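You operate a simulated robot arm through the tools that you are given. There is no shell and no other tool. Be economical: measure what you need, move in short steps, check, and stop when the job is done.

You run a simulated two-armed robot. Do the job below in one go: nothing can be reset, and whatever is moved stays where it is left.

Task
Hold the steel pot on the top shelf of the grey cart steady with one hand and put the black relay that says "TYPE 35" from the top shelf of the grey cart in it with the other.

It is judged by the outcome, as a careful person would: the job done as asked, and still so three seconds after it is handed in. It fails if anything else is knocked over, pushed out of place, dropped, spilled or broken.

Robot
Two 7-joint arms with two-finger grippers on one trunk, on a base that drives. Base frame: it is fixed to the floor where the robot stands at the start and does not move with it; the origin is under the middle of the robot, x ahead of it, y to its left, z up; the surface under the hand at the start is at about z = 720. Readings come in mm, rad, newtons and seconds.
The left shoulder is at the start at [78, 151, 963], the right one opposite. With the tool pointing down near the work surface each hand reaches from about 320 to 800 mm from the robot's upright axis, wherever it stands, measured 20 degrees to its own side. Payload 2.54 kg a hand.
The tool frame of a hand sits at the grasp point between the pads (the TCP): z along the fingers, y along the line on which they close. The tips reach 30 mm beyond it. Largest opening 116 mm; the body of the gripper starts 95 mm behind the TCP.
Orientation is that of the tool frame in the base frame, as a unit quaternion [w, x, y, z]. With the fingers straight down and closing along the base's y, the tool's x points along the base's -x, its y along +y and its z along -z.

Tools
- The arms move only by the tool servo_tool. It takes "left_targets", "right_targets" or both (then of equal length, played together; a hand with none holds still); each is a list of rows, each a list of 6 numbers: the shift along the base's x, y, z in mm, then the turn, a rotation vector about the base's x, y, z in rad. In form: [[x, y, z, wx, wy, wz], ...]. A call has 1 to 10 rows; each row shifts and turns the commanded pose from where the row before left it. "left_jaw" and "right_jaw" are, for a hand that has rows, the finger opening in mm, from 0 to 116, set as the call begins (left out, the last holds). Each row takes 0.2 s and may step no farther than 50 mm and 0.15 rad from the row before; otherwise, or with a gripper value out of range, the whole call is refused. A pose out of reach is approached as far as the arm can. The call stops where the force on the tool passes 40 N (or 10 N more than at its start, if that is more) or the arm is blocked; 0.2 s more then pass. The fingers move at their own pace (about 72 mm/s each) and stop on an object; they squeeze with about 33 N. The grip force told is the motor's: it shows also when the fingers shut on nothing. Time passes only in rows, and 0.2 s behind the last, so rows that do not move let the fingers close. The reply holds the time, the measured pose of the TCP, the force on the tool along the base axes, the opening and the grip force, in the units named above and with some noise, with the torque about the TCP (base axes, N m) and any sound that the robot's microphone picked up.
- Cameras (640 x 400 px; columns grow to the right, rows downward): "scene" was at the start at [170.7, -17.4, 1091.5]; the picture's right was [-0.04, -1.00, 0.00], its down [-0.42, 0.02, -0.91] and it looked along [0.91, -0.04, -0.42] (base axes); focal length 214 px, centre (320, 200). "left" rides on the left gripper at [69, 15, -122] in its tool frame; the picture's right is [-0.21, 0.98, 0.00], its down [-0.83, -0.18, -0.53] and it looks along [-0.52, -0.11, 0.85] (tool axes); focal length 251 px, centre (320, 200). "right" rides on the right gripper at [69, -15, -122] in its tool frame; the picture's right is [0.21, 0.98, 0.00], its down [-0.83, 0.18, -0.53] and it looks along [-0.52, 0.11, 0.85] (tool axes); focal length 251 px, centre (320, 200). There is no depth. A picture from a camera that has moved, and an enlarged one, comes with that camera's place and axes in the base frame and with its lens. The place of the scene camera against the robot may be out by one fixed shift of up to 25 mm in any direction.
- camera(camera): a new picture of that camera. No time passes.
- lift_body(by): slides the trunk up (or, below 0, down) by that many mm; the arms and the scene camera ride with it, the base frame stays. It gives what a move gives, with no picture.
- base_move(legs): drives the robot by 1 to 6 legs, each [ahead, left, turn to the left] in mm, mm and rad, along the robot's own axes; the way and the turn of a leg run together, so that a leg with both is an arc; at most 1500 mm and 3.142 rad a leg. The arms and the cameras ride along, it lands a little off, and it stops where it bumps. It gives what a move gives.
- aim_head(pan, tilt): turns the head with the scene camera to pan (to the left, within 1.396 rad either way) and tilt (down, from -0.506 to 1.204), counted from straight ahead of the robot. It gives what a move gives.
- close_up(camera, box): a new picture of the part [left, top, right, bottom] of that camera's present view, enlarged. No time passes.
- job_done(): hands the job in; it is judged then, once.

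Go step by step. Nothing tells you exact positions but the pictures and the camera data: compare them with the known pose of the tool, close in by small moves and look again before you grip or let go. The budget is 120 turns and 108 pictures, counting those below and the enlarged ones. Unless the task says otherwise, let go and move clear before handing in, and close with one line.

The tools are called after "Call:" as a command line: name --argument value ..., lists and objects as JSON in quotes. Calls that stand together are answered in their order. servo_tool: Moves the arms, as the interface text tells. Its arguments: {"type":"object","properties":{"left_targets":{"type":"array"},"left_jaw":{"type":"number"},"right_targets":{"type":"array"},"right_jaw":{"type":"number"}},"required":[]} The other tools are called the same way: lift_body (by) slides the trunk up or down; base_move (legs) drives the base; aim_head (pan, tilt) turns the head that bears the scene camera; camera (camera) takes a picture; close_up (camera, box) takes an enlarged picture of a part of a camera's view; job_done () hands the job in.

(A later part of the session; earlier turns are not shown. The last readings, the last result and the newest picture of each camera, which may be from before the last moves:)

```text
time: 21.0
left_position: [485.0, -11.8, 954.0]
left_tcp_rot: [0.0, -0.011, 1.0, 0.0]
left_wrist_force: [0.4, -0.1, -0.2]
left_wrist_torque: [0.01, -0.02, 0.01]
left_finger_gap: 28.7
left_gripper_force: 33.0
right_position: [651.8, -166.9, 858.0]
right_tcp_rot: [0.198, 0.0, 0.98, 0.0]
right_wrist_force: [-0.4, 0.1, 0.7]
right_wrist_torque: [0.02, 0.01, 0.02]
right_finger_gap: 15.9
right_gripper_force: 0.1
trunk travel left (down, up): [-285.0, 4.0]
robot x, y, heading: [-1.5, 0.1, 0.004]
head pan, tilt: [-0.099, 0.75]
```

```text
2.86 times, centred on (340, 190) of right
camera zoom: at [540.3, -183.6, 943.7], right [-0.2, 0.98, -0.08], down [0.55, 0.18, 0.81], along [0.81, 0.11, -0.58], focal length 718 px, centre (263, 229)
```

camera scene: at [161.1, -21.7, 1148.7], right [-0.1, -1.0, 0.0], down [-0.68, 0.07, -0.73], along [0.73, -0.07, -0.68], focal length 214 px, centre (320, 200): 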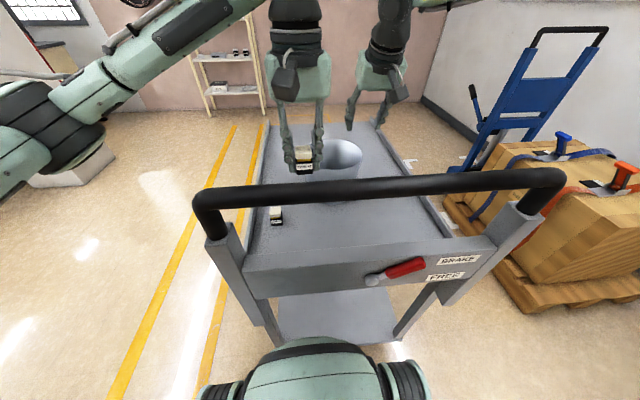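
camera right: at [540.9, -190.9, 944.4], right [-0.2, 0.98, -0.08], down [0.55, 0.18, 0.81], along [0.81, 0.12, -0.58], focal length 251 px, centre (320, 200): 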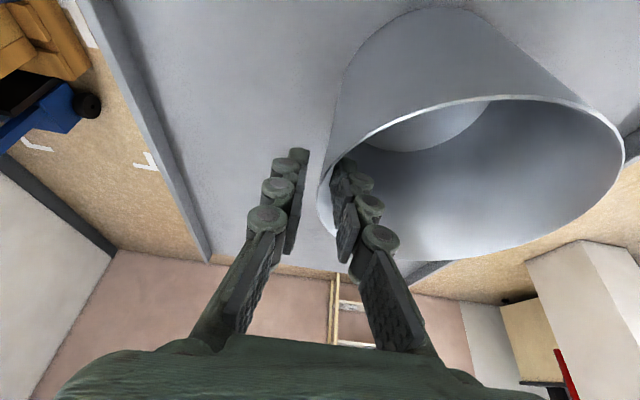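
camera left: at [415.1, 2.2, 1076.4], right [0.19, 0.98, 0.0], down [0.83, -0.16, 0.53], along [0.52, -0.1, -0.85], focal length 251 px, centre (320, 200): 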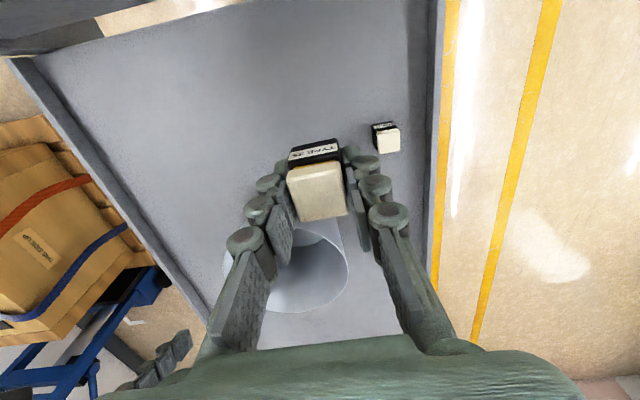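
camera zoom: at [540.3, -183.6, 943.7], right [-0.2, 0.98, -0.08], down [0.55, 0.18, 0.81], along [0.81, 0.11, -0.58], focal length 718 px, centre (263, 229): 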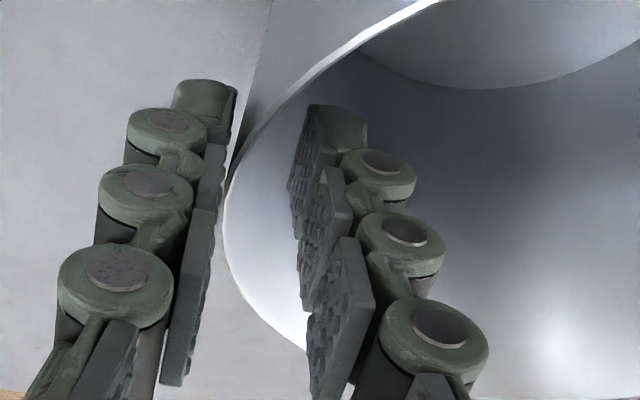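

The wall lies between the pads now, so I'll close fully.

Call:
servo_tool --right_targets '[[0, 0, 0, 0, 0, 0], [0, 0, 0, 0, 0, 0], [0, 0, 0, 0, 0, 0]]' --right_jaw 0

Call:
camera --camera "right"

Call:
camera --camera "left"

```text
time: 21.8
left_position: [482.7, -11.3, 954.1]
left_tcp_rot: [-0.001, -0.011, 1.0, 0.001]
left_wrist_force: [-0.6, 0.2, -0.5]
left_wrist_torque: [0.01, -0.03, 0.01]
left_finger_gap: 29.1
left_gripper_force: 33.0
right_position: [650.5, -166.8, 857.2]
right_tcp_rot: [0.199, 0.0, 0.98, 0.0]
right_wrist_force: [-1.2, 1.2, 0.1]
right_wrist_torque: [0.23, -0.07, 0.17]
right_finger_gap: 6.3
right_gripper_force: 33.5
trunk travel left (down, up): [-285.0, 4.0]
robot x, y, heading: [2.8, 0.3, -0.003]
head pan, tilt: [-0.099, 0.75]
```

```text
69 pictures are left
camera right: at [540.2, -183.4, 943.5], right [-0.2, 0.98, -0.08], down [0.55, 0.18, 0.81], along [0.81, 0.12, -0.58], focal length 251 px, centre (320, 200)
```

right: 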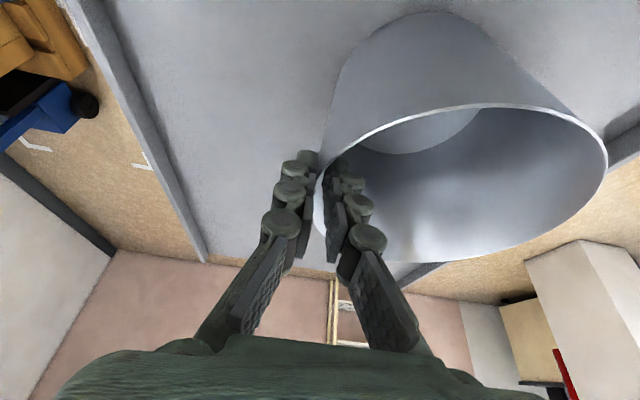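

```text
68 pictures are left
camera left: at [415.1, 2.2, 1076.3], right [0.19, 0.98, 0.0], down [0.83, -0.16, 0.53], along [0.52, -0.1, -0.85], focal length 251 px, centre (320, 200)
```

left: 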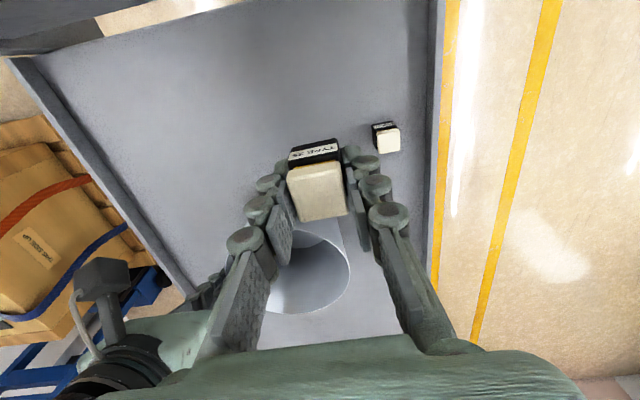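

The right hand now holds the pot wall at 6.3 mm with 33 N, and the pot centre is about (660, -90). I'll turn the left hand by about -90° about vertical where it is, so its camera and body face away from the right hand.

Call:
servo_tool --left_targets '[[0, 0, 2, 0, 0, -0.1], [0, 0, 2, 0, 0, -0.14], [0, 0, 2, 0, 0, -0.14], [0, 0, 2, 0, 0, -0.14], [0, 0, 2, 0, 0, -0.14], [0, 0, 2, 0, 0, -0.14], [0, 0, 0, 0, 0, 0]]'

Call:
camera --camera "scene"

Call:
camera --camera "left"

```text
time: 23.4
left_position: [484.7, -13.1, 967.3]
left_tcp_rot: [-0.001, 0.38, 0.925, 0.001]
left_wrist_force: [0.3, -0.1, -0.1]
left_wrist_torque: [0.02, -0.01, -0.03]
left_finger_gap: 28.7
left_gripper_force: 32.8
right_position: [651.1, -167.9, 857.6]
right_tcp_rot: [0.199, 0.0, 0.98, 0.0]
right_wrist_force: [-0.9, 1.6, -0.3]
right_wrist_torque: [0.24, -0.02, 0.17]
right_finger_gap: 5.8
right_gripper_force: 32.8
trunk travel left (down, up): [-285.0, 4.0]
robot x, y, heading: [0.2, 0.2, 0.0]
head pan, tilt: [-0.099, 0.75]
```

```text
67 pictures are left
camera scene: at [161.1, -21.7, 1148.7], right [-0.1, -1.0, 0.0], down [-0.68, 0.07, -0.73], along [0.73, -0.07, -0.68], focal length 214 px, centre (320, 200)
```

scene: 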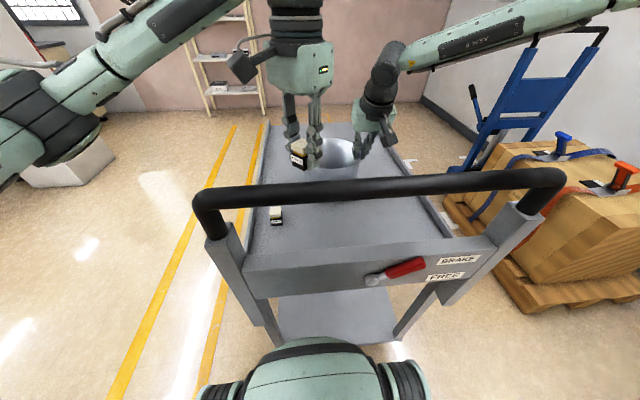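

```text
66 pictures are left
camera left: at [445.6, 46.8, 1087.7], right [0.84, 0.54, 0.0], down [0.46, -0.71, 0.53], along [0.29, -0.45, -0.85], focal length 251 px, centre (320, 200)
```

left: 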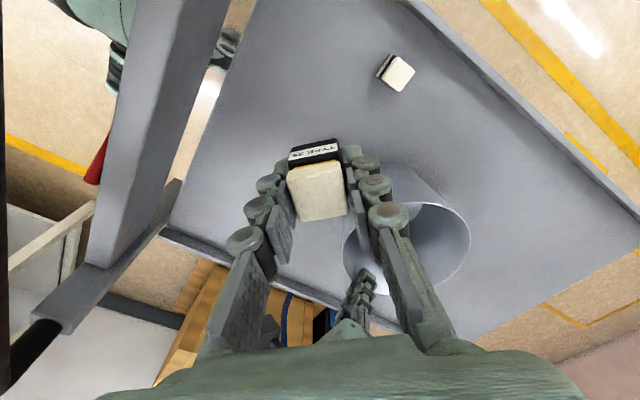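

That worked. I'll finish the turn and begin moving towards the pot at the same height.

Call:
servo_tool --left_targets '[[5, 0, 0, 0, 0, -0.13], [10, 0, 0, 0, 0, -0.13], [15, -4, 0, 0, 0, -0.13], [15, -4, 0, 0, 0, -0.13], [15, -4, 0, 0, 0, -0.13], [15, -4, 0, 0, 0, -0.13], [15, -4, 0, 0, 0, 0], [10, -4, 0, 0, 0, 0], [5, 0, 0, 0, 0, 0], [0, 0, 0, 0, 0, 0]]'

Call:
camera --camera "scene"

Call:
camera --camera "left"

Call:
camera --camera "right"

```text
time: 25.6
left_position: [589.5, -36.3, 965.2]
left_tcp_rot: [-0.001, 0.703, 0.711, 0.0]
left_wrist_force: [-0.5, -0.9, -0.2]
left_wrist_torque: [-0.01, 0.0, 0.0]
left_finger_gap: 29.2
left_gripper_force: 32.8
right_position: [651.1, -167.7, 858.4]
right_tcp_rot: [0.199, 0.0, 0.98, 0.0]
right_wrist_force: [-0.7, -0.5, -0.1]
right_wrist_torque: [0.27, 0.01, 0.17]
right_finger_gap: 6.0
right_gripper_force: 33.3
trunk travel left (down, up): [-285.0, 4.0]
robot x, y, heading: [-1.8, -1.0, 0.001]
head pan, tilt: [-0.099, 0.75]
```

```text
65 pictures are left
camera scene: at [161.1, -21.7, 1148.7], right [-0.1, -1.0, 0.0], down [-0.68, 0.07, -0.73], along [0.73, -0.07, -0.68], focal length 214 px, centre (320, 200)
```

scene: 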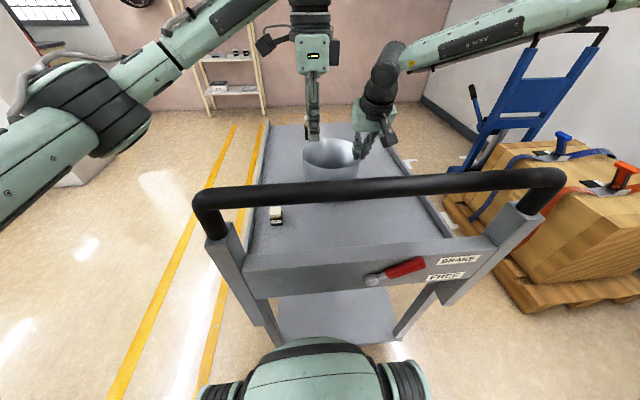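

```text
64 pictures are left
camera left: at [603.0, 32.8, 1087.5], right [0.98, -0.2, 0.0], down [-0.17, -0.83, 0.53], along [-0.11, -0.52, -0.85], focal length 251 px, centre (320, 200)
```

left: 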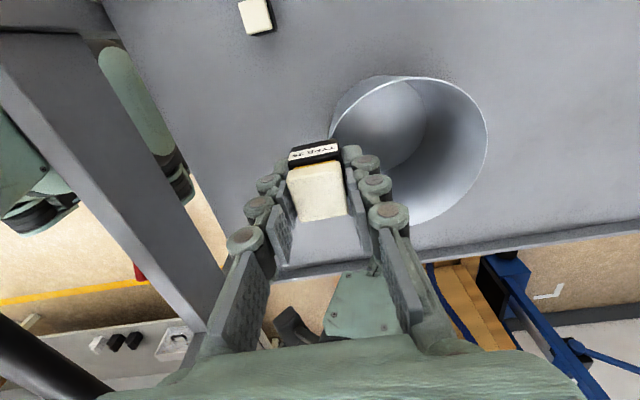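

```text
63 pictures are left
camera right: at [540.3, -183.6, 943.6], right [-0.2, 0.98, -0.08], down [0.55, 0.18, 0.81], along [0.81, 0.11, -0.58], focal length 251 px, centre (320, 200)
```

right: 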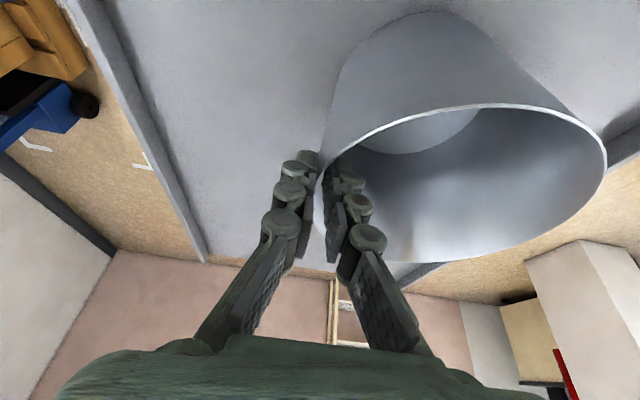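

The pot centre is confirmed at about (662, -86). I'll move the relay over (668, -60), still above the rim, then look.

Call:
servo_tool --left_targets '[[8, -2, 0, 0, 0, -0.01], [14, -5, 0, 0, 0, 0], [15, -5, 0, 0, 0, 0], [15, -5, -5, 0, 0, 0], [14, -5, -10, 0, 0, 0], [9, -2, -10, 0, 0, 0], [3, 0, -5, 0, 0, 0], [0, 0, 0, 0, 0, 0]]'

Call:
camera --camera "left"

Call:
camera --camera "right"

Call:
close_up --camera "scene" --box '[240, 50, 440, 190]'

```text
time: 27.4
left_position: [667.1, -59.7, 934.7]
left_tcp_rot: [0.0, 0.706, 0.708, 0.0]
left_wrist_force: [-0.2, -0.2, -0.7]
left_wrist_torque: [-0.01, 0.01, 0.01]
left_finger_gap: 29.1
left_gripper_force: 33.3
right_position: [650.9, -168.8, 858.1]
right_tcp_rot: [0.199, -0.001, 0.98, 0.0]
right_wrist_force: [-0.8, 0.0, -0.8]
right_wrist_torque: [0.21, 0.01, 0.15]
right_finger_gap: 5.9
right_gripper_force: 32.8
trunk travel left (down, up): [-285.0, 4.0]
robot x, y, heading: [-0.7, 0.8, 0.004]
head pan, tilt: [-0.099, 0.75]
```

```text
62 pictures are left
camera left: at [681.4, 8.8, 1057.2], right [0.98, -0.21, 0.0], down [-0.18, -0.83, 0.53], along [-0.11, -0.52, -0.85], focal length 251 px, centre (320, 200)
```

left: 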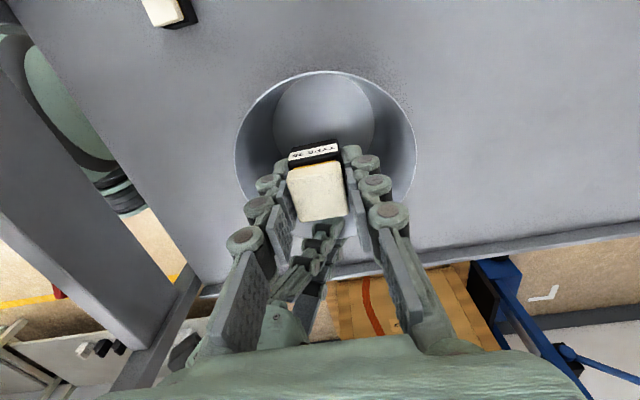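

```text
61 pictures are left
camera right: at [540.2, -183.6, 943.6], right [-0.2, 0.98, -0.08], down [0.55, 0.18, 0.81], along [0.81, 0.11, -0.58], focal length 251 px, centre (320, 200)
```

right: 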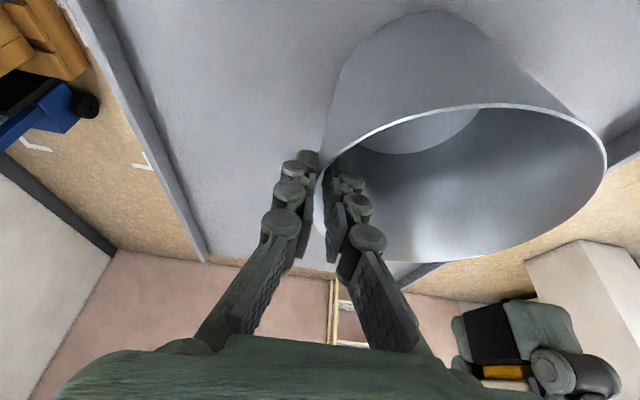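

```text
2.86 times, centred on (340, 120) of scene
camera zoom: at [161.1, -21.8, 1148.7], right [-0.1, -1.0, 0.0], down [-0.68, 0.07, -0.73], along [0.73, -0.07, -0.68], focal length 613 px, centre (263, 429)
```

zoom: 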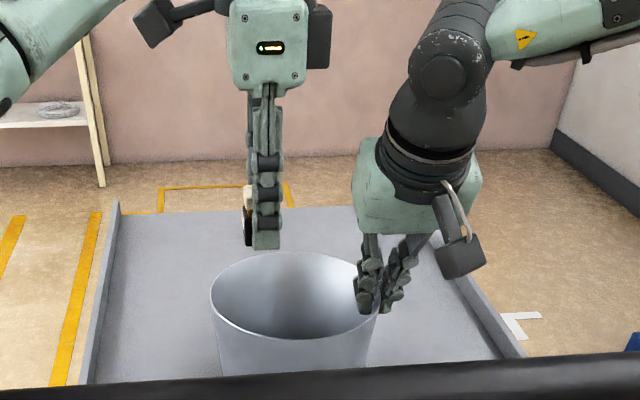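

The relay is over the pot opening with clearance on all sides. I'll lower it part way and check.

Call:
servo_tool --left_targets '[[0, 0, -10, 0, 0, 0], [0, 0, -18, 0, 0, 0], [0, 0, -20, 0, 0, 0], [0, 0, -20, 0, 0, 0], [0, 0, -18, 0, 0, 0], [0, 0, -12, 0, 0, 0], [0, 0, -6, 0, 0, 0], [0, 0, 0, 0, 0, 0]]'

Call:
camera --camera "left"

Call:
camera --camera "right"

Call:
close_up --camera "scene" --box '[240, 50, 440, 190]'

```text
time: 29.2
left_position: [666.8, -60.0, 833.5]
left_tcp_rot: [0.0, 0.707, 0.707, 0.0]
left_wrist_force: [-1.2, -0.2, -1.3]
left_wrist_torque: [0.02, 0.03, 0.01]
left_finger_gap: 28.8
left_gripper_force: 32.8
right_position: [652.8, -167.5, 857.7]
right_tcp_rot: [0.199, 0.001, 0.98, -0.001]
right_wrist_force: [-1.4, 0.1, 0.2]
right_wrist_torque: [0.21, 0.06, 0.2]
right_finger_gap: 5.8
right_gripper_force: 33.0
trunk travel left (down, up): [-285.0, 4.0]
robot x, y, heading: [0.5, 1.9, 0.002]
head pan, tilt: [-0.099, 0.75]
```

```text
59 pictures are left
camera left: at [682.2, 9.4, 954.4], right [0.98, -0.21, 0.0], down [-0.18, -0.83, 0.53], along [-0.11, -0.52, -0.85], focal length 251 px, centre (320, 200)
```

left: 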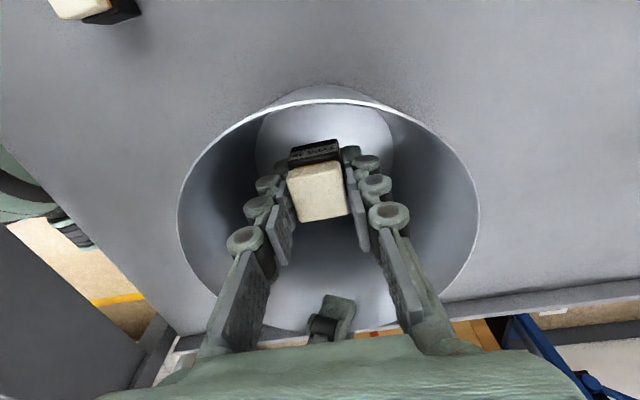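

```text
58 pictures are left
camera right: at [540.2, -183.6, 943.6], right [-0.2, 0.98, -0.08], down [0.55, 0.18, 0.81], along [0.81, 0.11, -0.58], focal length 251 px, centre (320, 200)
```

right: 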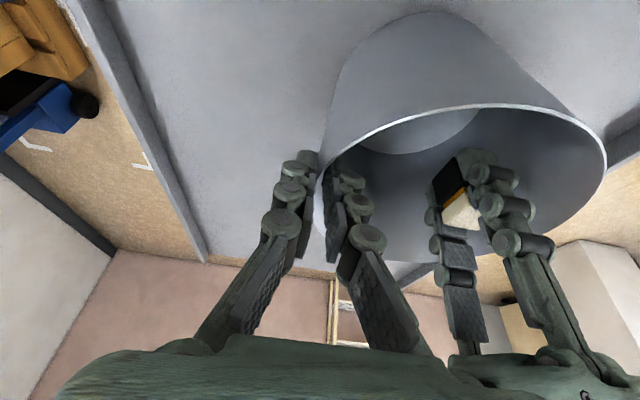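

```text
2.86 times, centred on (340, 120) of scene
camera zoom: at [161.1, -21.8, 1148.7], right [-0.1, -1.0, 0.0], down [-0.68, 0.07, -0.73], along [0.73, -0.07, -0.68], focal length 613 px, centre (263, 429)
```

zoom: 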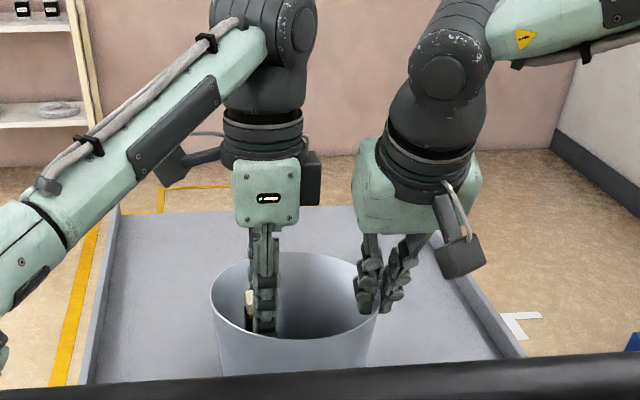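

All is clear, and the relay is well inside. I'll lower further to about z 768 and check clearances to the rim and floor.

Call:
servo_tool --left_targets '[[0, -2, -10, 0, 0, 0], [0, -2, -15, 0, 0, 0], [0, 0, -15, 0, 0, 0], [0, 0, -12, 0, 0, 0], [0, 0, -8, 0, 0, 0], [0, 0, -5, 0, 0, 0], [0, 0, 0, 0, 0, 0]]'

Call:
camera --camera "left"

Call:
camera --camera "right"

Call:
close_up --camera "scene" --box '[240, 70, 440, 190]'

```text
time: 30.8
left_position: [676.0, -59.8, 784.2]
left_tcp_rot: [0.009, 0.704, 0.71, 0.008]
left_wrist_force: [-0.3, -0.1, -0.5]
left_wrist_torque: [-0.01, -0.01, 0.03]
left_finger_gap: 28.8
left_gripper_force: 33.3
right_position: [652.3, -165.8, 860.7]
right_tcp_rot: [0.199, 0.001, 0.98, -0.001]
right_wrist_force: [-0.4, -1.5, 1.6]
right_wrist_torque: [0.36, 0.1, 0.16]
right_finger_gap: 5.9
right_gripper_force: 32.8
trunk travel left (down, up): [-285.0, 4.0]
robot x, y, heading: [2.8, 1.4, 0.0]
head pan, tilt: [-0.099, 0.75]
```

```text
56 pictures are left
camera left: at [687.6, 9.9, 906.1], right [0.98, -0.21, 0.02], down [-0.19, -0.83, 0.53], along [-0.09, -0.52, -0.85], focal length 251 px, centre (320, 200)
```

left: 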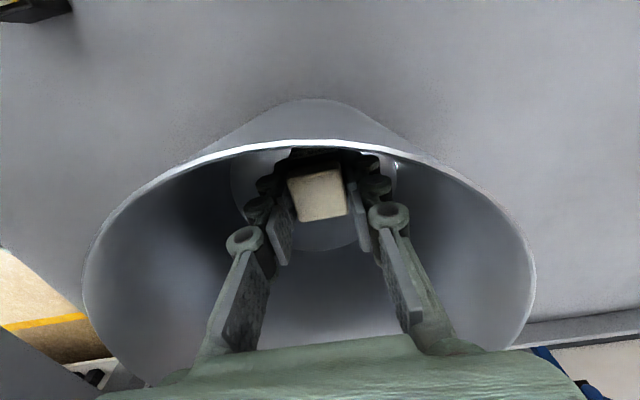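

```text
55 pictures are left
camera right: at [541.4, -181.7, 945.9], right [-0.2, 0.98, -0.09], down [0.55, 0.18, 0.81], along [0.81, 0.11, -0.58], focal length 251 px, centre (320, 200)
```

right: 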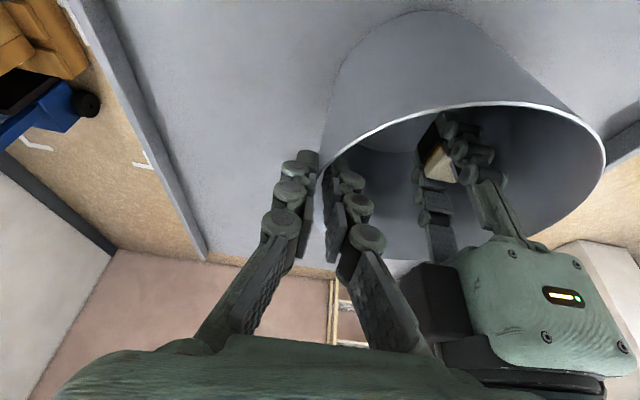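

```text
3.20 times, centred on (340, 130) of scene
camera zoom: at [162.0, -19.5, 1150.3], right [-0.1, -1.0, 0.0], down [-0.68, 0.07, -0.73], along [0.73, -0.07, -0.68], focal length 686 px, centre (256, 424)
```

zoom: 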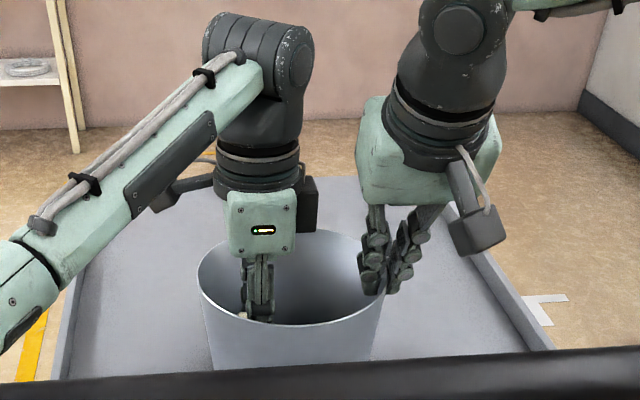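

The descent stopped at z 784 and the robot shook slightly, so something on the left arm is blocked, probably the forearm against the handle. I'll look at the whole scene.

Call:
camera --camera "scene"

Call:
aim_head --pan 0.5 --tilt 0.75

Call:
camera --camera "scene"

```text
53 pictures are left
camera scene: at [162.0, -19.5, 1150.3], right [-0.1, -1.0, 0.0], down [-0.68, 0.07, -0.73], along [0.73, -0.07, -0.68], focal length 214 px, centre (320, 200)
```

scene: 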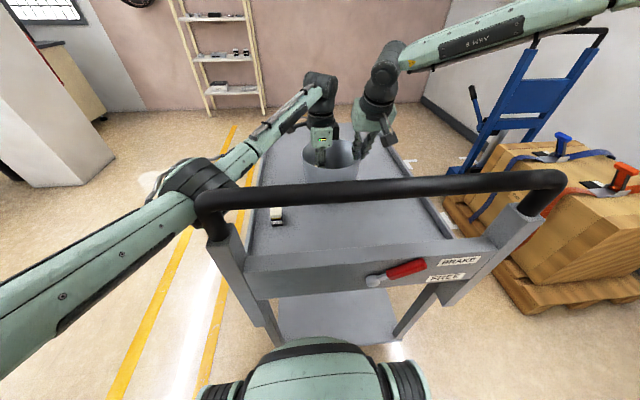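

```text
time: 31.8
left_position: [676.7, -59.2, 785.1]
left_tcp_rot: [0.01, 0.705, 0.709, 0.009]
left_wrist_force: [0.3, -0.3, -0.1]
left_wrist_torque: [0.01, -0.01, 0.0]
left_finger_gap: 28.7
left_gripper_force: 32.7
right_position: [651.0, -165.9, 858.8]
right_tcp_rot: [0.198, 0.0, 0.98, -0.002]
right_wrist_force: [-0.7, -2.1, 2.1]
right_wrist_torque: [0.29, -0.05, -0.03]
right_finger_gap: 6.1
right_gripper_force: 32.9
trunk travel left (down, up): [-285.0, 4.0]
robot x, y, heading: [-2.9, 1.0, 0.0]
head pan, tilt: [0.499, 0.75]
```

```text
52 pictures are left
camera scene: at [151.6, 28.4, 1149.1], right [0.48, -0.88, 0.0], down [-0.6, -0.33, -0.73], along [0.64, 0.35, -0.68], focal length 214 px, centre (320, 200)
```

scene: 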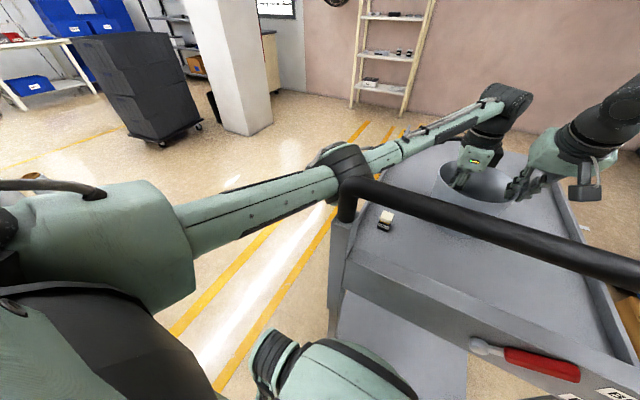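

The left elbow has come down on the handle's left corner. I'll raise the left hand straight up to unload it, then look at the room between my base and the cart.

Call:
servo_tool --left_targets '[[0, 0, 10, 0, 0, 0], [0, 0, 15, 0, 0, 0], [0, 0, 20, 0, 0, 0], [0, 0, 20, 0, 0, 0], [0, 0, 20, 0, 0, 0], [0, 0, 20, 0, 0, 0], [0, 0, 20, 0, 0, 0], [0, 0, 20, 0, 0, 0], [0, 0, 15, 0, 0, 0], [0, 0, 0, 0, 0, 0]]'

Call:
aim_head --pan 0.0 --tilt 1.2

Call:
camera --camera "scene"

Call:
camera --camera "right"

Call:
camera --camera "left"

```text
time: 34.0
left_position: [665.5, -63.9, 927.9]
left_tcp_rot: [-0.001, 0.706, 0.708, 0.0]
left_wrist_force: [-0.8, -0.1, -1.0]
left_wrist_torque: [-0.04, -0.01, 0.02]
left_finger_gap: 28.5
left_gripper_force: 32.6
right_position: [650.9, -168.2, 857.7]
right_tcp_rot: [0.199, 0.0, 0.98, 0.0]
right_wrist_force: [-2.2, 0.6, 2.2]
right_wrist_torque: [0.18, 0.15, 0.08]
right_finger_gap: 6.1
right_gripper_force: 32.6
trunk travel left (down, up): [-285.0, 4.0]
robot x, y, heading: [-1.5, 4.5, -0.001]
head pan, tilt: [0.499, 0.75]
```

```text
time: 35.0
left_position: [666.7, -64.6, 927.7]
left_tcp_rot: [0.001, 0.706, 0.708, 0.001]
left_wrist_force: [-0.3, 0.7, -1.0]
left_wrist_torque: [-0.02, -0.04, -0.01]
left_finger_gap: 28.9
left_gripper_force: 33.0
right_position: [650.8, -168.5, 858.0]
right_tcp_rot: [0.198, 0.0, 0.98, 0.0]
right_wrist_force: [-0.9, 1.1, -1.1]
right_wrist_torque: [0.19, 0.23, 0.19]
right_finger_gap: 6.0
right_gripper_force: 33.1
trunk travel left (down, up): [-285.0, 4.0]
robot x, y, heading: [-1.5, -2.6, -0.001]
head pan, tilt: [0.0, 1.201]
```

```text
51 pictures are left
camera scene: at [134.6, -13.5, 1117.0], right [0.0, -1.0, 0.0], down [-0.93, 0.0, -0.36], along [0.36, 0.0, -0.93], focal length 214 px, centre (320, 200)
```

scene: 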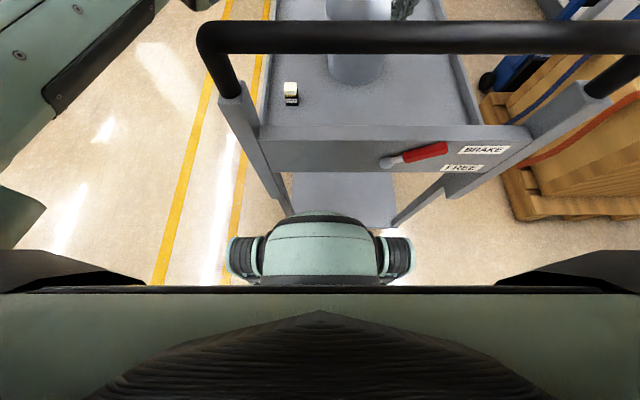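

```text
50 pictures are left
camera right: at [540.3, -183.7, 943.4], right [-0.2, 0.98, -0.08], down [0.55, 0.18, 0.81], along [0.81, 0.11, -0.58], focal length 251 px, centre (320, 200)
```

right: 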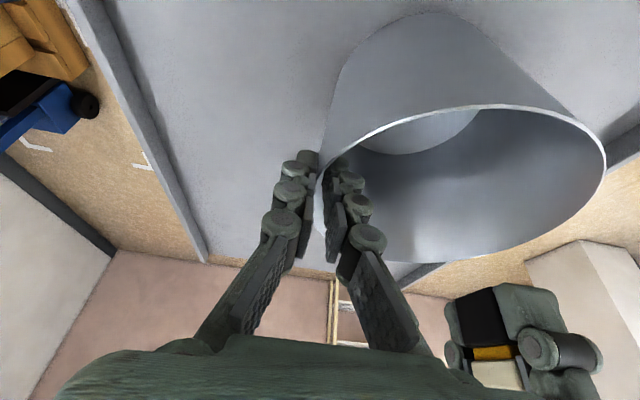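

```text
49 pictures are left
camera left: at [681.4, 5.5, 1049.5], right [0.98, -0.21, 0.0], down [-0.18, -0.83, 0.53], along [-0.11, -0.52, -0.85], focal length 251 px, centre (320, 200)
```

left: 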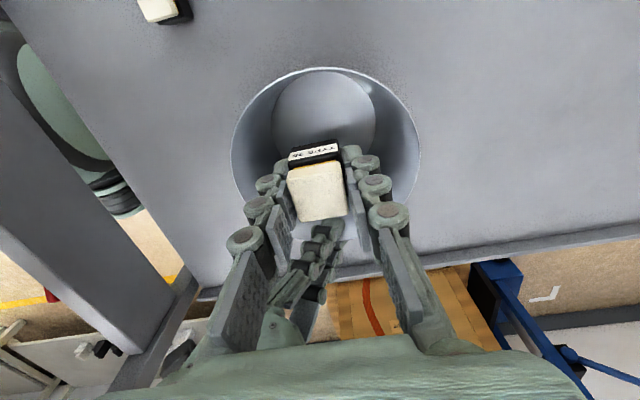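

There is little room ahead, but the handle's left end is only at y of about 94. If I stand about 130 mm further left, the left elbow will hang outside it. I'll release the pot and raise both hands clear first.

Call:
servo_tool --right_targets '[[0, 0, 0, 0, 0, 0], [0, 0, 0, 0, 0, 0], [0, 0, 0, 0, 0, 0]]' --right_jaw 50

Call:
servo_tool --right_targets '[[0, 0, 10, 0, 0, 0], [0, 0, 15, 0, 0, 0], [0, 0, 20, 0, 0, 0], [0, 0, 20, 0, 0, 0], [0, 0, 20, 0, 0, 0], [0, 0, 15, 0, 0, 0], [0, 0, 0, 0, 0, 0]]' --left_targets '[[0, 0, 5, 0, 0, 0], [0, 0, 8, 0, 0, 0], [0, 0, 8, 0, 0, 0], [0, 0, 8, 0, 0, 0], [0, 0, 8, 0, 0, 0], [0, 0, 5, 0, 0, 0], [0, 0, 0, 0, 0, 0]]'

Call:
camera --camera "right"

Call:
aim_head --pan 0.3 --tilt 0.8

Call:
camera --camera "scene"

```text
time: 35.8
left_position: [665.9, -63.7, 927.1]
left_tcp_rot: [0.001, 0.706, 0.708, 0.0]
left_wrist_force: [0.3, -0.3, -1.8]
left_wrist_torque: [0.01, 0.0, -0.01]
left_finger_gap: 29.0
left_gripper_force: 33.3
right_position: [651.4, -167.5, 857.4]
right_tcp_rot: [0.199, 0.001, 0.98, 0.0]
right_wrist_force: [-0.1, 0.6, -0.1]
right_wrist_torque: [-0.02, 0.0, -0.01]
right_finger_gap: 50.0
right_gripper_force: 0.2
trunk travel left (down, up): [-285.0, 4.0]
robot x, y, heading: [0.5, -2.5, -0.003]
head pan, tilt: [0.0, 1.201]
```

```text
time: 37.4
left_position: [667.2, -63.7, 970.1]
left_tcp_rot: [0.0, 0.706, 0.708, 0.0]
left_wrist_force: [0.6, -0.3, -0.5]
left_wrist_torque: [0.0, 0.02, -0.01]
left_finger_gap: 28.7
left_gripper_force: 33.5
right_position: [650.7, -166.7, 957.0]
right_tcp_rot: [0.198, 0.0, 0.98, 0.0]
right_wrist_force: [0.9, -0.3, 0.1]
right_wrist_torque: [-0.01, 0.0, 0.04]
right_finger_gap: 49.9
right_gripper_force: 0.1
trunk travel left (down, up): [-285.0, 4.0]
robot x, y, heading: [-0.4, -1.7, -0.001]
head pan, tilt: [0.0, 1.201]
```

```text
48 pictures are left
camera right: at [539.3, -182.8, 1043.1], right [-0.2, 0.98, -0.08], down [0.55, 0.18, 0.81], along [0.81, 0.12, -0.58], focal length 251 px, centre (320, 200)
```

right: 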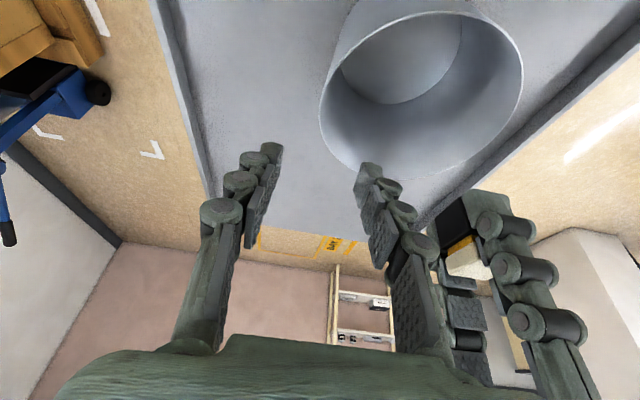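

```text
time: 38.2
left_position: [666.0, -64.9, 969.5]
left_tcp_rot: [0.0, 0.706, 0.708, 0.001]
left_wrist_force: [0.9, 0.6, -1.8]
left_wrist_torque: [-0.01, 0.03, 0.0]
left_finger_gap: 28.6
left_gripper_force: 32.6
right_position: [650.1, -168.1, 957.1]
right_tcp_rot: [0.199, 0.0, 0.98, 0.0]
right_wrist_force: [-0.3, -1.0, -0.4]
right_wrist_torque: [0.0, 0.04, 0.02]
right_finger_gap: 49.9
right_gripper_force: 0.0
trunk travel left (down, up): [-285.0, 4.0]
robot x, y, heading: [2.7, 0.4, 0.001]
head pan, tilt: [0.3, 0.799]
```

```text
47 pictures are left
camera scene: at [155.7, 10.3, 1144.6], right [0.3, -0.96, 0.0], down [-0.69, -0.21, -0.7], along [0.67, 0.21, -0.72], focal length 214 px, centre (320, 200)
```

scene: 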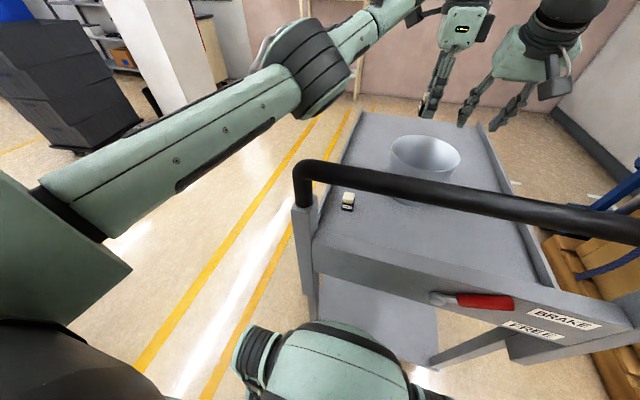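

Both hands are clear, with the fingertips above the rim. I'll drive 150 mm to the left.

Call:
base_move --legs '[[0, 150, 0]]'

Call:
camera --camera "scene"

Call:
camera --camera "left"

```text
time: 40.3
left_position: [666.2, 80.7, 969.9]
left_tcp_rot: [0.0, 0.707, 0.707, 0.0]
left_wrist_force: [0.0, -1.7, -0.5]
left_wrist_torque: [-0.03, 0.02, -0.01]
left_finger_gap: 28.8
left_gripper_force: 33.0
right_position: [650.0, -20.6, 958.2]
right_tcp_rot: [0.199, 0.002, 0.98, 0.0]
right_wrist_force: [-0.2, 0.1, -0.3]
right_wrist_torque: [-0.03, 0.0, 0.04]
right_finger_gap: 50.0
right_gripper_force: 0.0
trunk travel left (down, up): [-285.0, 4.0]
robot x, y, heading: [-0.4, 148.2, -0.006]
head pan, tilt: [0.3, 0.799]
```

```text
46 pictures are left
camera scene: at [156.0, 157.8, 1144.7], right [0.29, -0.96, 0.0], down [-0.69, -0.21, -0.7], along [0.67, 0.2, -0.72], focal length 214 px, centre (320, 200)
```

scene: 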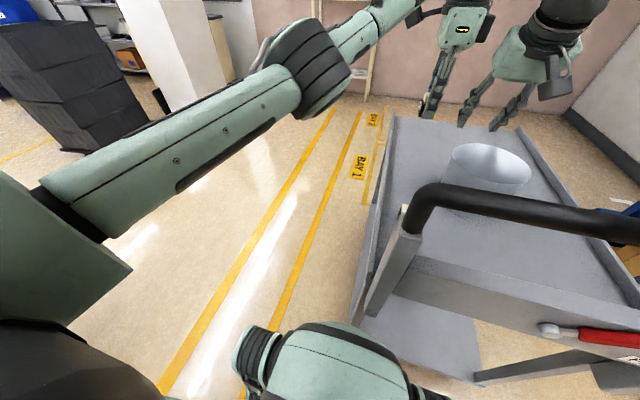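

```text
45 pictures are left
camera left: at [681.5, 151.0, 1091.7], right [0.98, -0.22, 0.0], down [-0.18, -0.83, 0.53], along [-0.12, -0.52, -0.85], focal length 251 px, centre (320, 200)
```

left: 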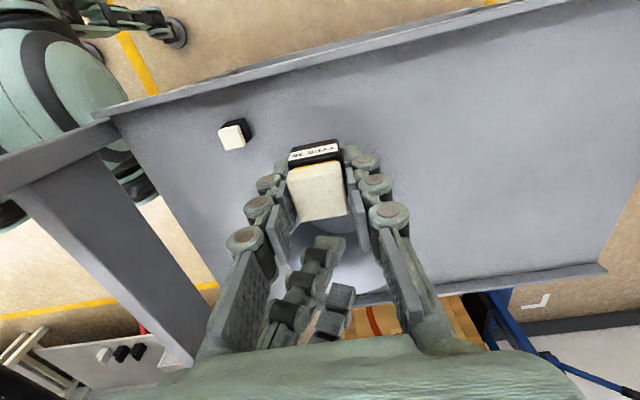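

The base is now 148 mm left. I'll bring both hands back to the right together, keeping their spacing and height.

Call:
servo_tool --left_targets '[[0, -10, 0, 0, 0, 0], [0, -20, 0, 0, 0, 0], [0, -20, 0, 0, 0, 0], [0, -20, 0, 0, 0, 0], [0, -20, 0, 0, 0, 0], [0, -20, 0, 0, 0, 0], [0, -18, 0, 0, 0, 0], [0, -10, 0, 0, 0, 0], [0, -5, 0, 0, 0, 0], [0, 0, 0, 0, 0, 0]]' --right_targets '[[0, -15, 0, 0, 0, 0], [0, -20, 0, 0, 0, 0], [0, -20, 0, 0, 0, 0], [0, -20, 0, 0, 0, 0], [0, -20, 0, 0, 0, 0], [0, -20, 0, 0, 0, 0], [0, -18, 0, 0, 0, 0], [0, -10, 0, 0, 0, 0], [0, -4, 0, 0, 0, 0], [0, 0, 0, 0, 0, 0]]'

Call:
camera --camera "scene"

Call:
camera --camera "right"

Call:
camera --camera "left"

```text
time: 42.5
left_position: [649.3, 9.6, 965.0]
left_tcp_rot: [-0.002, 0.713, 0.702, 0.001]
left_wrist_force: [0.6, -0.3, -0.6]
left_wrist_torque: [0.0, 0.01, -0.02]
left_finger_gap: 29.1
left_gripper_force: 32.6
left hand out of reach, approached as far as the arm can: row 3, 4, 5, 6, 7, 8, 9
right_position: [649.7, -168.3, 956.4]
right_tcp_rot: [0.198, 0.002, 0.98, 0.0]
right_wrist_force: [-0.1, 0.3, 0.1]
right_wrist_torque: [0.0, 0.01, -0.02]
right_finger_gap: 50.1
right_gripper_force: 0.0
trunk travel left (down, up): [-285.0, 4.0]
robot x, y, heading: [0.9, 147.7, -0.003]
head pan, tilt: [0.3, 0.799]
```

```text
44 pictures are left
camera scene: at [156.0, 157.6, 1144.7], right [0.29, -0.96, 0.0], down [-0.69, -0.21, -0.7], along [0.67, 0.2, -0.72], focal length 214 px, centre (320, 200)
```

scene: 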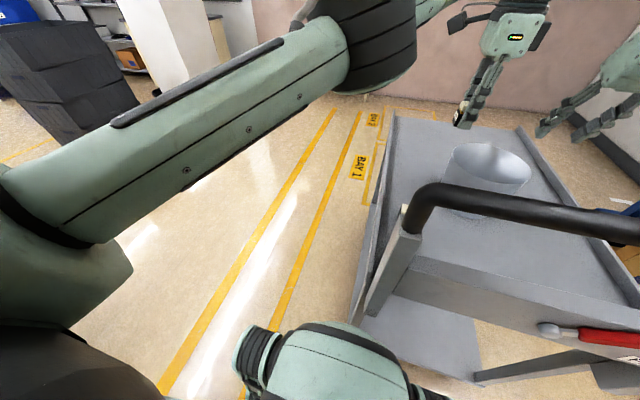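

```text
43 pictures are left
camera right: at [538.8, -183.7, 1041.9], right [-0.19, 0.98, -0.08], down [0.55, 0.18, 0.81], along [0.81, 0.11, -0.58], focal length 251 px, centre (320, 200)
```

right: 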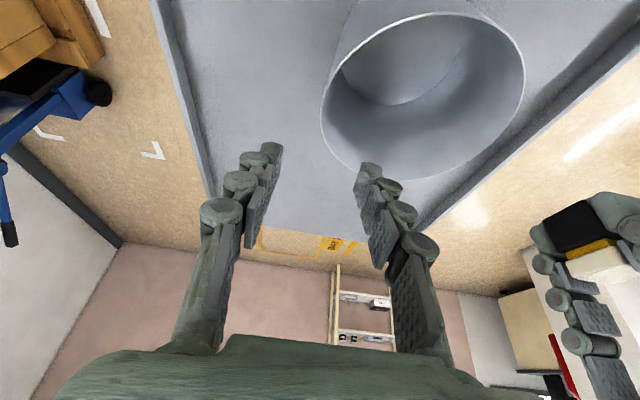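

```text
42 pictures are left
camera left: at [666.2, 78.2, 1087.5], right [0.97, -0.23, 0.0], down [-0.19, -0.83, 0.53], along [-0.12, -0.52, -0.85], focal length 251 px, centre (320, 200)
```

left: 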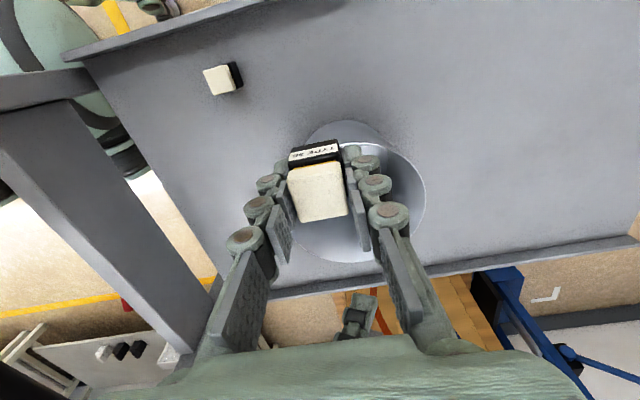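

From here the left arm can't reach the pot, and from straight on its elbow hits the handle. The long left side of the cart has no handle, so I'll work from there. First I'll pull both hands in and up, staying ahead of the bar, to carry safely.

Call:
servo_tool --left_targets '[[0, 15, 0, 0, 0, 0], [0, 15, 0, 0, 0, 0], [0, 15, 0, 0, 0, 0], [0, 15, 0, 0, 0, 0], [-10, 15, 0, 0, 0, 0], [-15, 15, 5, 0, 0, 0], [-15, 15, 8, 0, 0, 0], [-15, 15, 8, 0, 0, 0], [-10, 10, 5, 0, 0, 0], [0, 0, 0, 0, 0, 0]]' --right_targets '[[0, 5, 10, 0, 0, 0], [0, 8, 10, 0, 0, 0], [0, 8, 10, 0, 0, 0], [-10, 8, 10, 0, 0, 0], [-15, 8, 10, 0, 0, 0], [-15, 8, 5, 0, 0, 0], [-15, 8, 0, 0, 0, 0], [-15, 8, 0, 0, 0, 0], [-10, 5, 0, 0, 0, 0], [0, 0, 0, 0, 0, 0]]'

Call:
camera --camera "left"

Call:
camera --camera "scene"

```text
time: 44.7
left_position: [588.6, 138.2, 990.1]
left_tcp_rot: [0.0, 0.707, 0.707, 0.0]
left_wrist_force: [-0.3, 0.4, 0.2]
left_wrist_torque: [0.02, 0.04, 0.02]
left_finger_gap: 28.8
left_gripper_force: 33.5
right_position: [569.5, -104.2, 1011.8]
right_tcp_rot: [0.198, 0.002, 0.98, 0.0]
right_wrist_force: [-0.2, 0.1, 0.0]
right_wrist_torque: [-0.02, -0.03, -0.01]
right_finger_gap: 50.0
right_gripper_force: 0.0
trunk travel left (down, up): [-285.0, 4.0]
robot x, y, heading: [0.7, 148.0, -0.001]
head pan, tilt: [0.3, 0.799]
```

```text
41 pictures are left
camera left: at [603.7, 209.3, 1112.5], right [0.98, -0.22, 0.0], down [-0.18, -0.83, 0.53], along [-0.12, -0.52, -0.85], focal length 251 px, centre (320, 200)
```

left: 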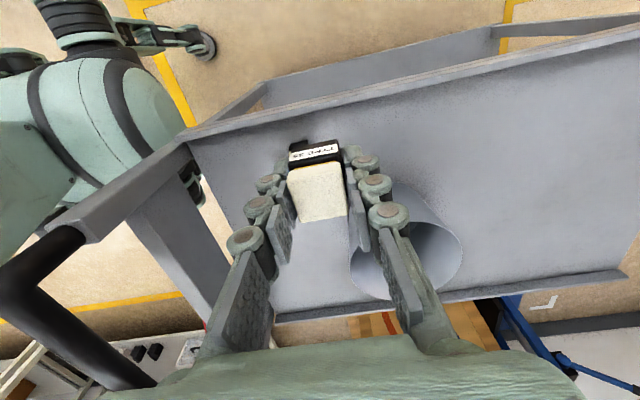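

```text
40 pictures are left
camera scene: at [156.1, 157.5, 1144.7], right [0.29, -0.96, 0.0], down [-0.69, -0.21, -0.7], along [0.67, 0.2, -0.72], focal length 214 px, centre (320, 200)
```

scene: 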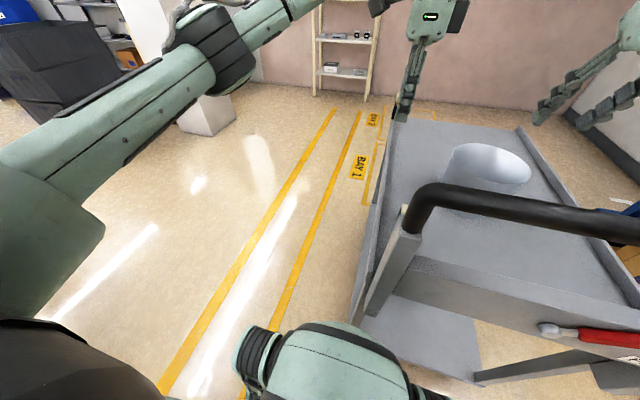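

My base footprint is compact and the floor to the left is open. I'll drive left 700 mm, clear of the cart, then forward alongside it.

Call:
base_move --legs '[[0, 700, 0]]'

Call:
camera --camera "scene"

```text
time: 49.6
left_position: [591.5, 626.5, 990.3]
left_tcp_rot: [-0.001, 0.704, 0.71, -0.001]
left_wrist_force: [-0.2, 0.1, -0.3]
left_wrist_torque: [0.05, 0.04, 0.01]
left_finger_gap: 28.8
left_gripper_force: 32.5
right_position: [573.8, 385.8, 1014.8]
right_tcp_rot: [0.201, -0.004, 0.98, 0.001]
right_wrist_force: [-0.2, 0.4, -0.4]
right_wrist_torque: [0.03, 0.02, -0.03]
right_finger_gap: 50.2
right_gripper_force: 0.2
trunk travel left (down, up): [-285.0, 4.0]
robot x, y, heading: [-0.2, 629.9, 0.001]
head pan, tilt: [0.3, 0.799]
stopped in leg 1: the robot was blocked; the commanded pose is now the measured one
```

```text
39 pictures are left
camera scene: at [157.3, 640.7, 1144.7], right [0.3, -0.95, 0.0], down [-0.68, -0.21, -0.7], along [0.67, 0.21, -0.72], focal length 214 px, centre (320, 200)
```

scene: 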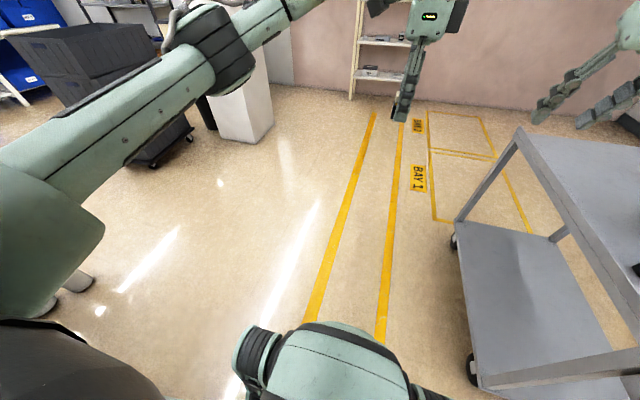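

The robot was blocked after 480 mm, so I'll look to the left and the right to see what it touched.

Call:
aim_head --pan 1.35 --tilt 0.9

Call:
camera --camera "scene"

Call:
aim_head --pan -0.7 --tilt 0.8

Call:
camera --camera "scene"

```text
time: 50.9
left_position: [590.4, 627.9, 990.8]
left_tcp_rot: [0.0, 0.704, 0.71, 0.0]
left_wrist_force: [-0.5, -0.8, -0.2]
left_wrist_torque: [0.0, -0.03, -0.01]
left_finger_gap: 28.7
left_gripper_force: 32.9
right_position: [573.6, 386.3, 1013.2]
right_tcp_rot: [0.2, -0.004, 0.98, 0.001]
right_wrist_force: [0.3, 0.1, 0.0]
right_wrist_torque: [-0.01, -0.01, 0.01]
right_finger_gap: 49.8
right_gripper_force: 0.1
trunk travel left (down, up): [-285.0, 4.0]
robot x, y, heading: [1.5, 632.0, 0.003]
head pan, tilt: [1.349, 0.901]
```

```text
38 pictures are left
camera scene: at [96.6, 690.9, 1136.8], right [0.98, -0.22, 0.0], down [-0.17, -0.77, -0.62], along [0.13, 0.61, -0.78], focal length 214 px, centre (320, 200)
```

scene: 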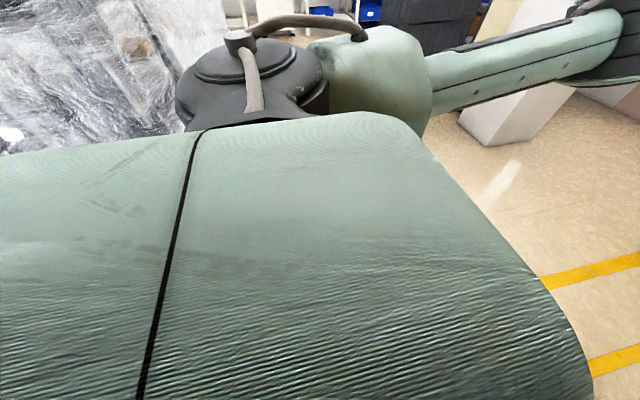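

```text
time: 52.9
left_position: [591.2, 628.2, 990.3]
left_tcp_rot: [0.0, 0.704, 0.711, 0.0]
left_wrist_force: [-0.1, -0.6, -0.6]
left_wrist_torque: [-0.02, -0.02, 0.03]
left_finger_gap: 29.0
left_gripper_force: 32.9
right_position: [574.9, 384.8, 1014.0]
right_tcp_rot: [0.199, -0.004, 0.98, 0.001]
right_wrist_force: [-0.2, 0.9, 0.5]
right_wrist_torque: [0.03, -0.02, 0.0]
right_finger_gap: 50.0
right_gripper_force: 0.1
trunk travel left (down, up): [-285.0, 4.0]
robot x, y, heading: [0.2, 632.1, 0.005]
head pan, tilt: [-0.7, 0.799]
```

```text
37 pictures are left
camera scene: at [142.2, 565.5, 1144.7], right [-0.64, -0.77, 0.0], down [-0.55, 0.46, -0.7], along [0.54, -0.45, -0.72], focal length 214 px, centre (320, 200)
```

scene: 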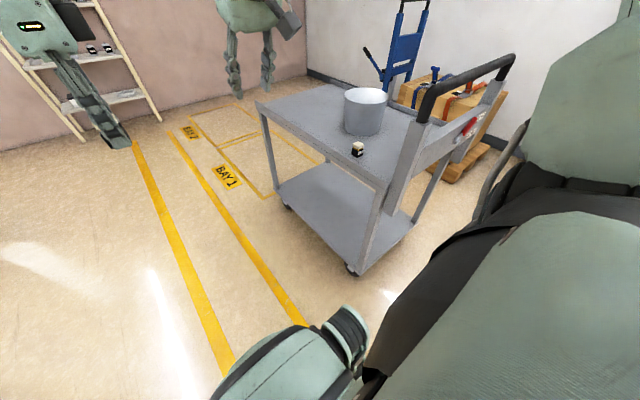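

A wrapped pallet on my left stopped me, and the cart and pot are undisturbed. I'll ease off it, drive forward past it to x of about 790, and then turn right to face the cart's long side.

Call:
base_move --legs '[[0, -40, 0], [790, 0, 0]]'

Call:
aim_head --pan -1.2 --tilt 0.7

Call:
camera --camera "scene"

```text
time: 57.8
left_position: [1383.9, 609.2, 991.4]
left_tcp_rot: [-0.001, 0.697, 0.717, 0.0]
left_wrist_force: [-0.3, 0.4, -0.1]
left_wrist_torque: [0.0, 0.02, 0.0]
left_finger_gap: 28.8
left_gripper_force: 33.2
right_position: [1371.1, 365.9, 1013.6]
right_tcp_rot: [0.199, -0.012, 0.98, 0.002]
right_wrist_force: [-0.1, 0.5, -0.9]
right_wrist_torque: [0.02, 0.02, 0.0]
right_finger_gap: 50.1
right_gripper_force: 0.0
trunk travel left (down, up): [-285.0, 4.0]
robot x, y, heading: [795.9, 602.6, 0.022]
head pan, tilt: [-0.7, 0.799]
```

```text
time: 58.7
left_position: [1384.3, 608.9, 990.8]
left_tcp_rot: [0.0, 0.697, 0.717, 0.0]
left_wrist_force: [-0.1, -0.9, -1.2]
left_wrist_torque: [-0.02, 0.0, 0.0]
left_finger_gap: 28.7
left_gripper_force: 32.6
right_position: [1371.9, 364.3, 1014.4]
right_tcp_rot: [0.199, -0.012, 0.98, 0.003]
right_wrist_force: [0.3, 1.3, 0.1]
right_wrist_torque: [0.01, 0.0, -0.01]
right_finger_gap: 49.9
right_gripper_force: 0.0
trunk travel left (down, up): [-285.0, 4.0]
robot x, y, heading: [792.5, 595.7, 0.018]
head pan, tilt: [-1.201, 0.7]
```

```text
36 pictures are left
camera scene: at [906.4, 510.6, 1152.9], right [-0.92, -0.38, 0.0], down [-0.25, 0.6, -0.76], along [0.29, -0.71, -0.64], focal length 214 px, centre (320, 200)
```

scene: 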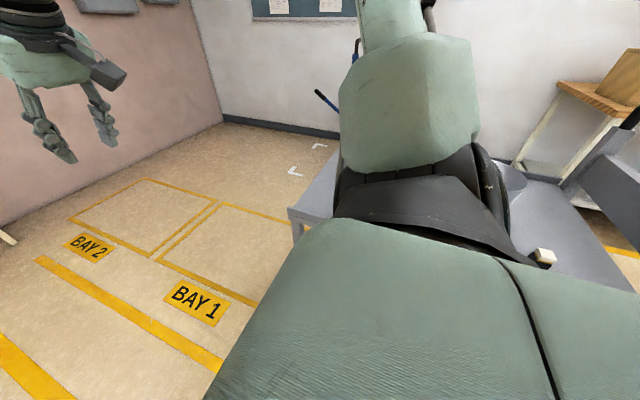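

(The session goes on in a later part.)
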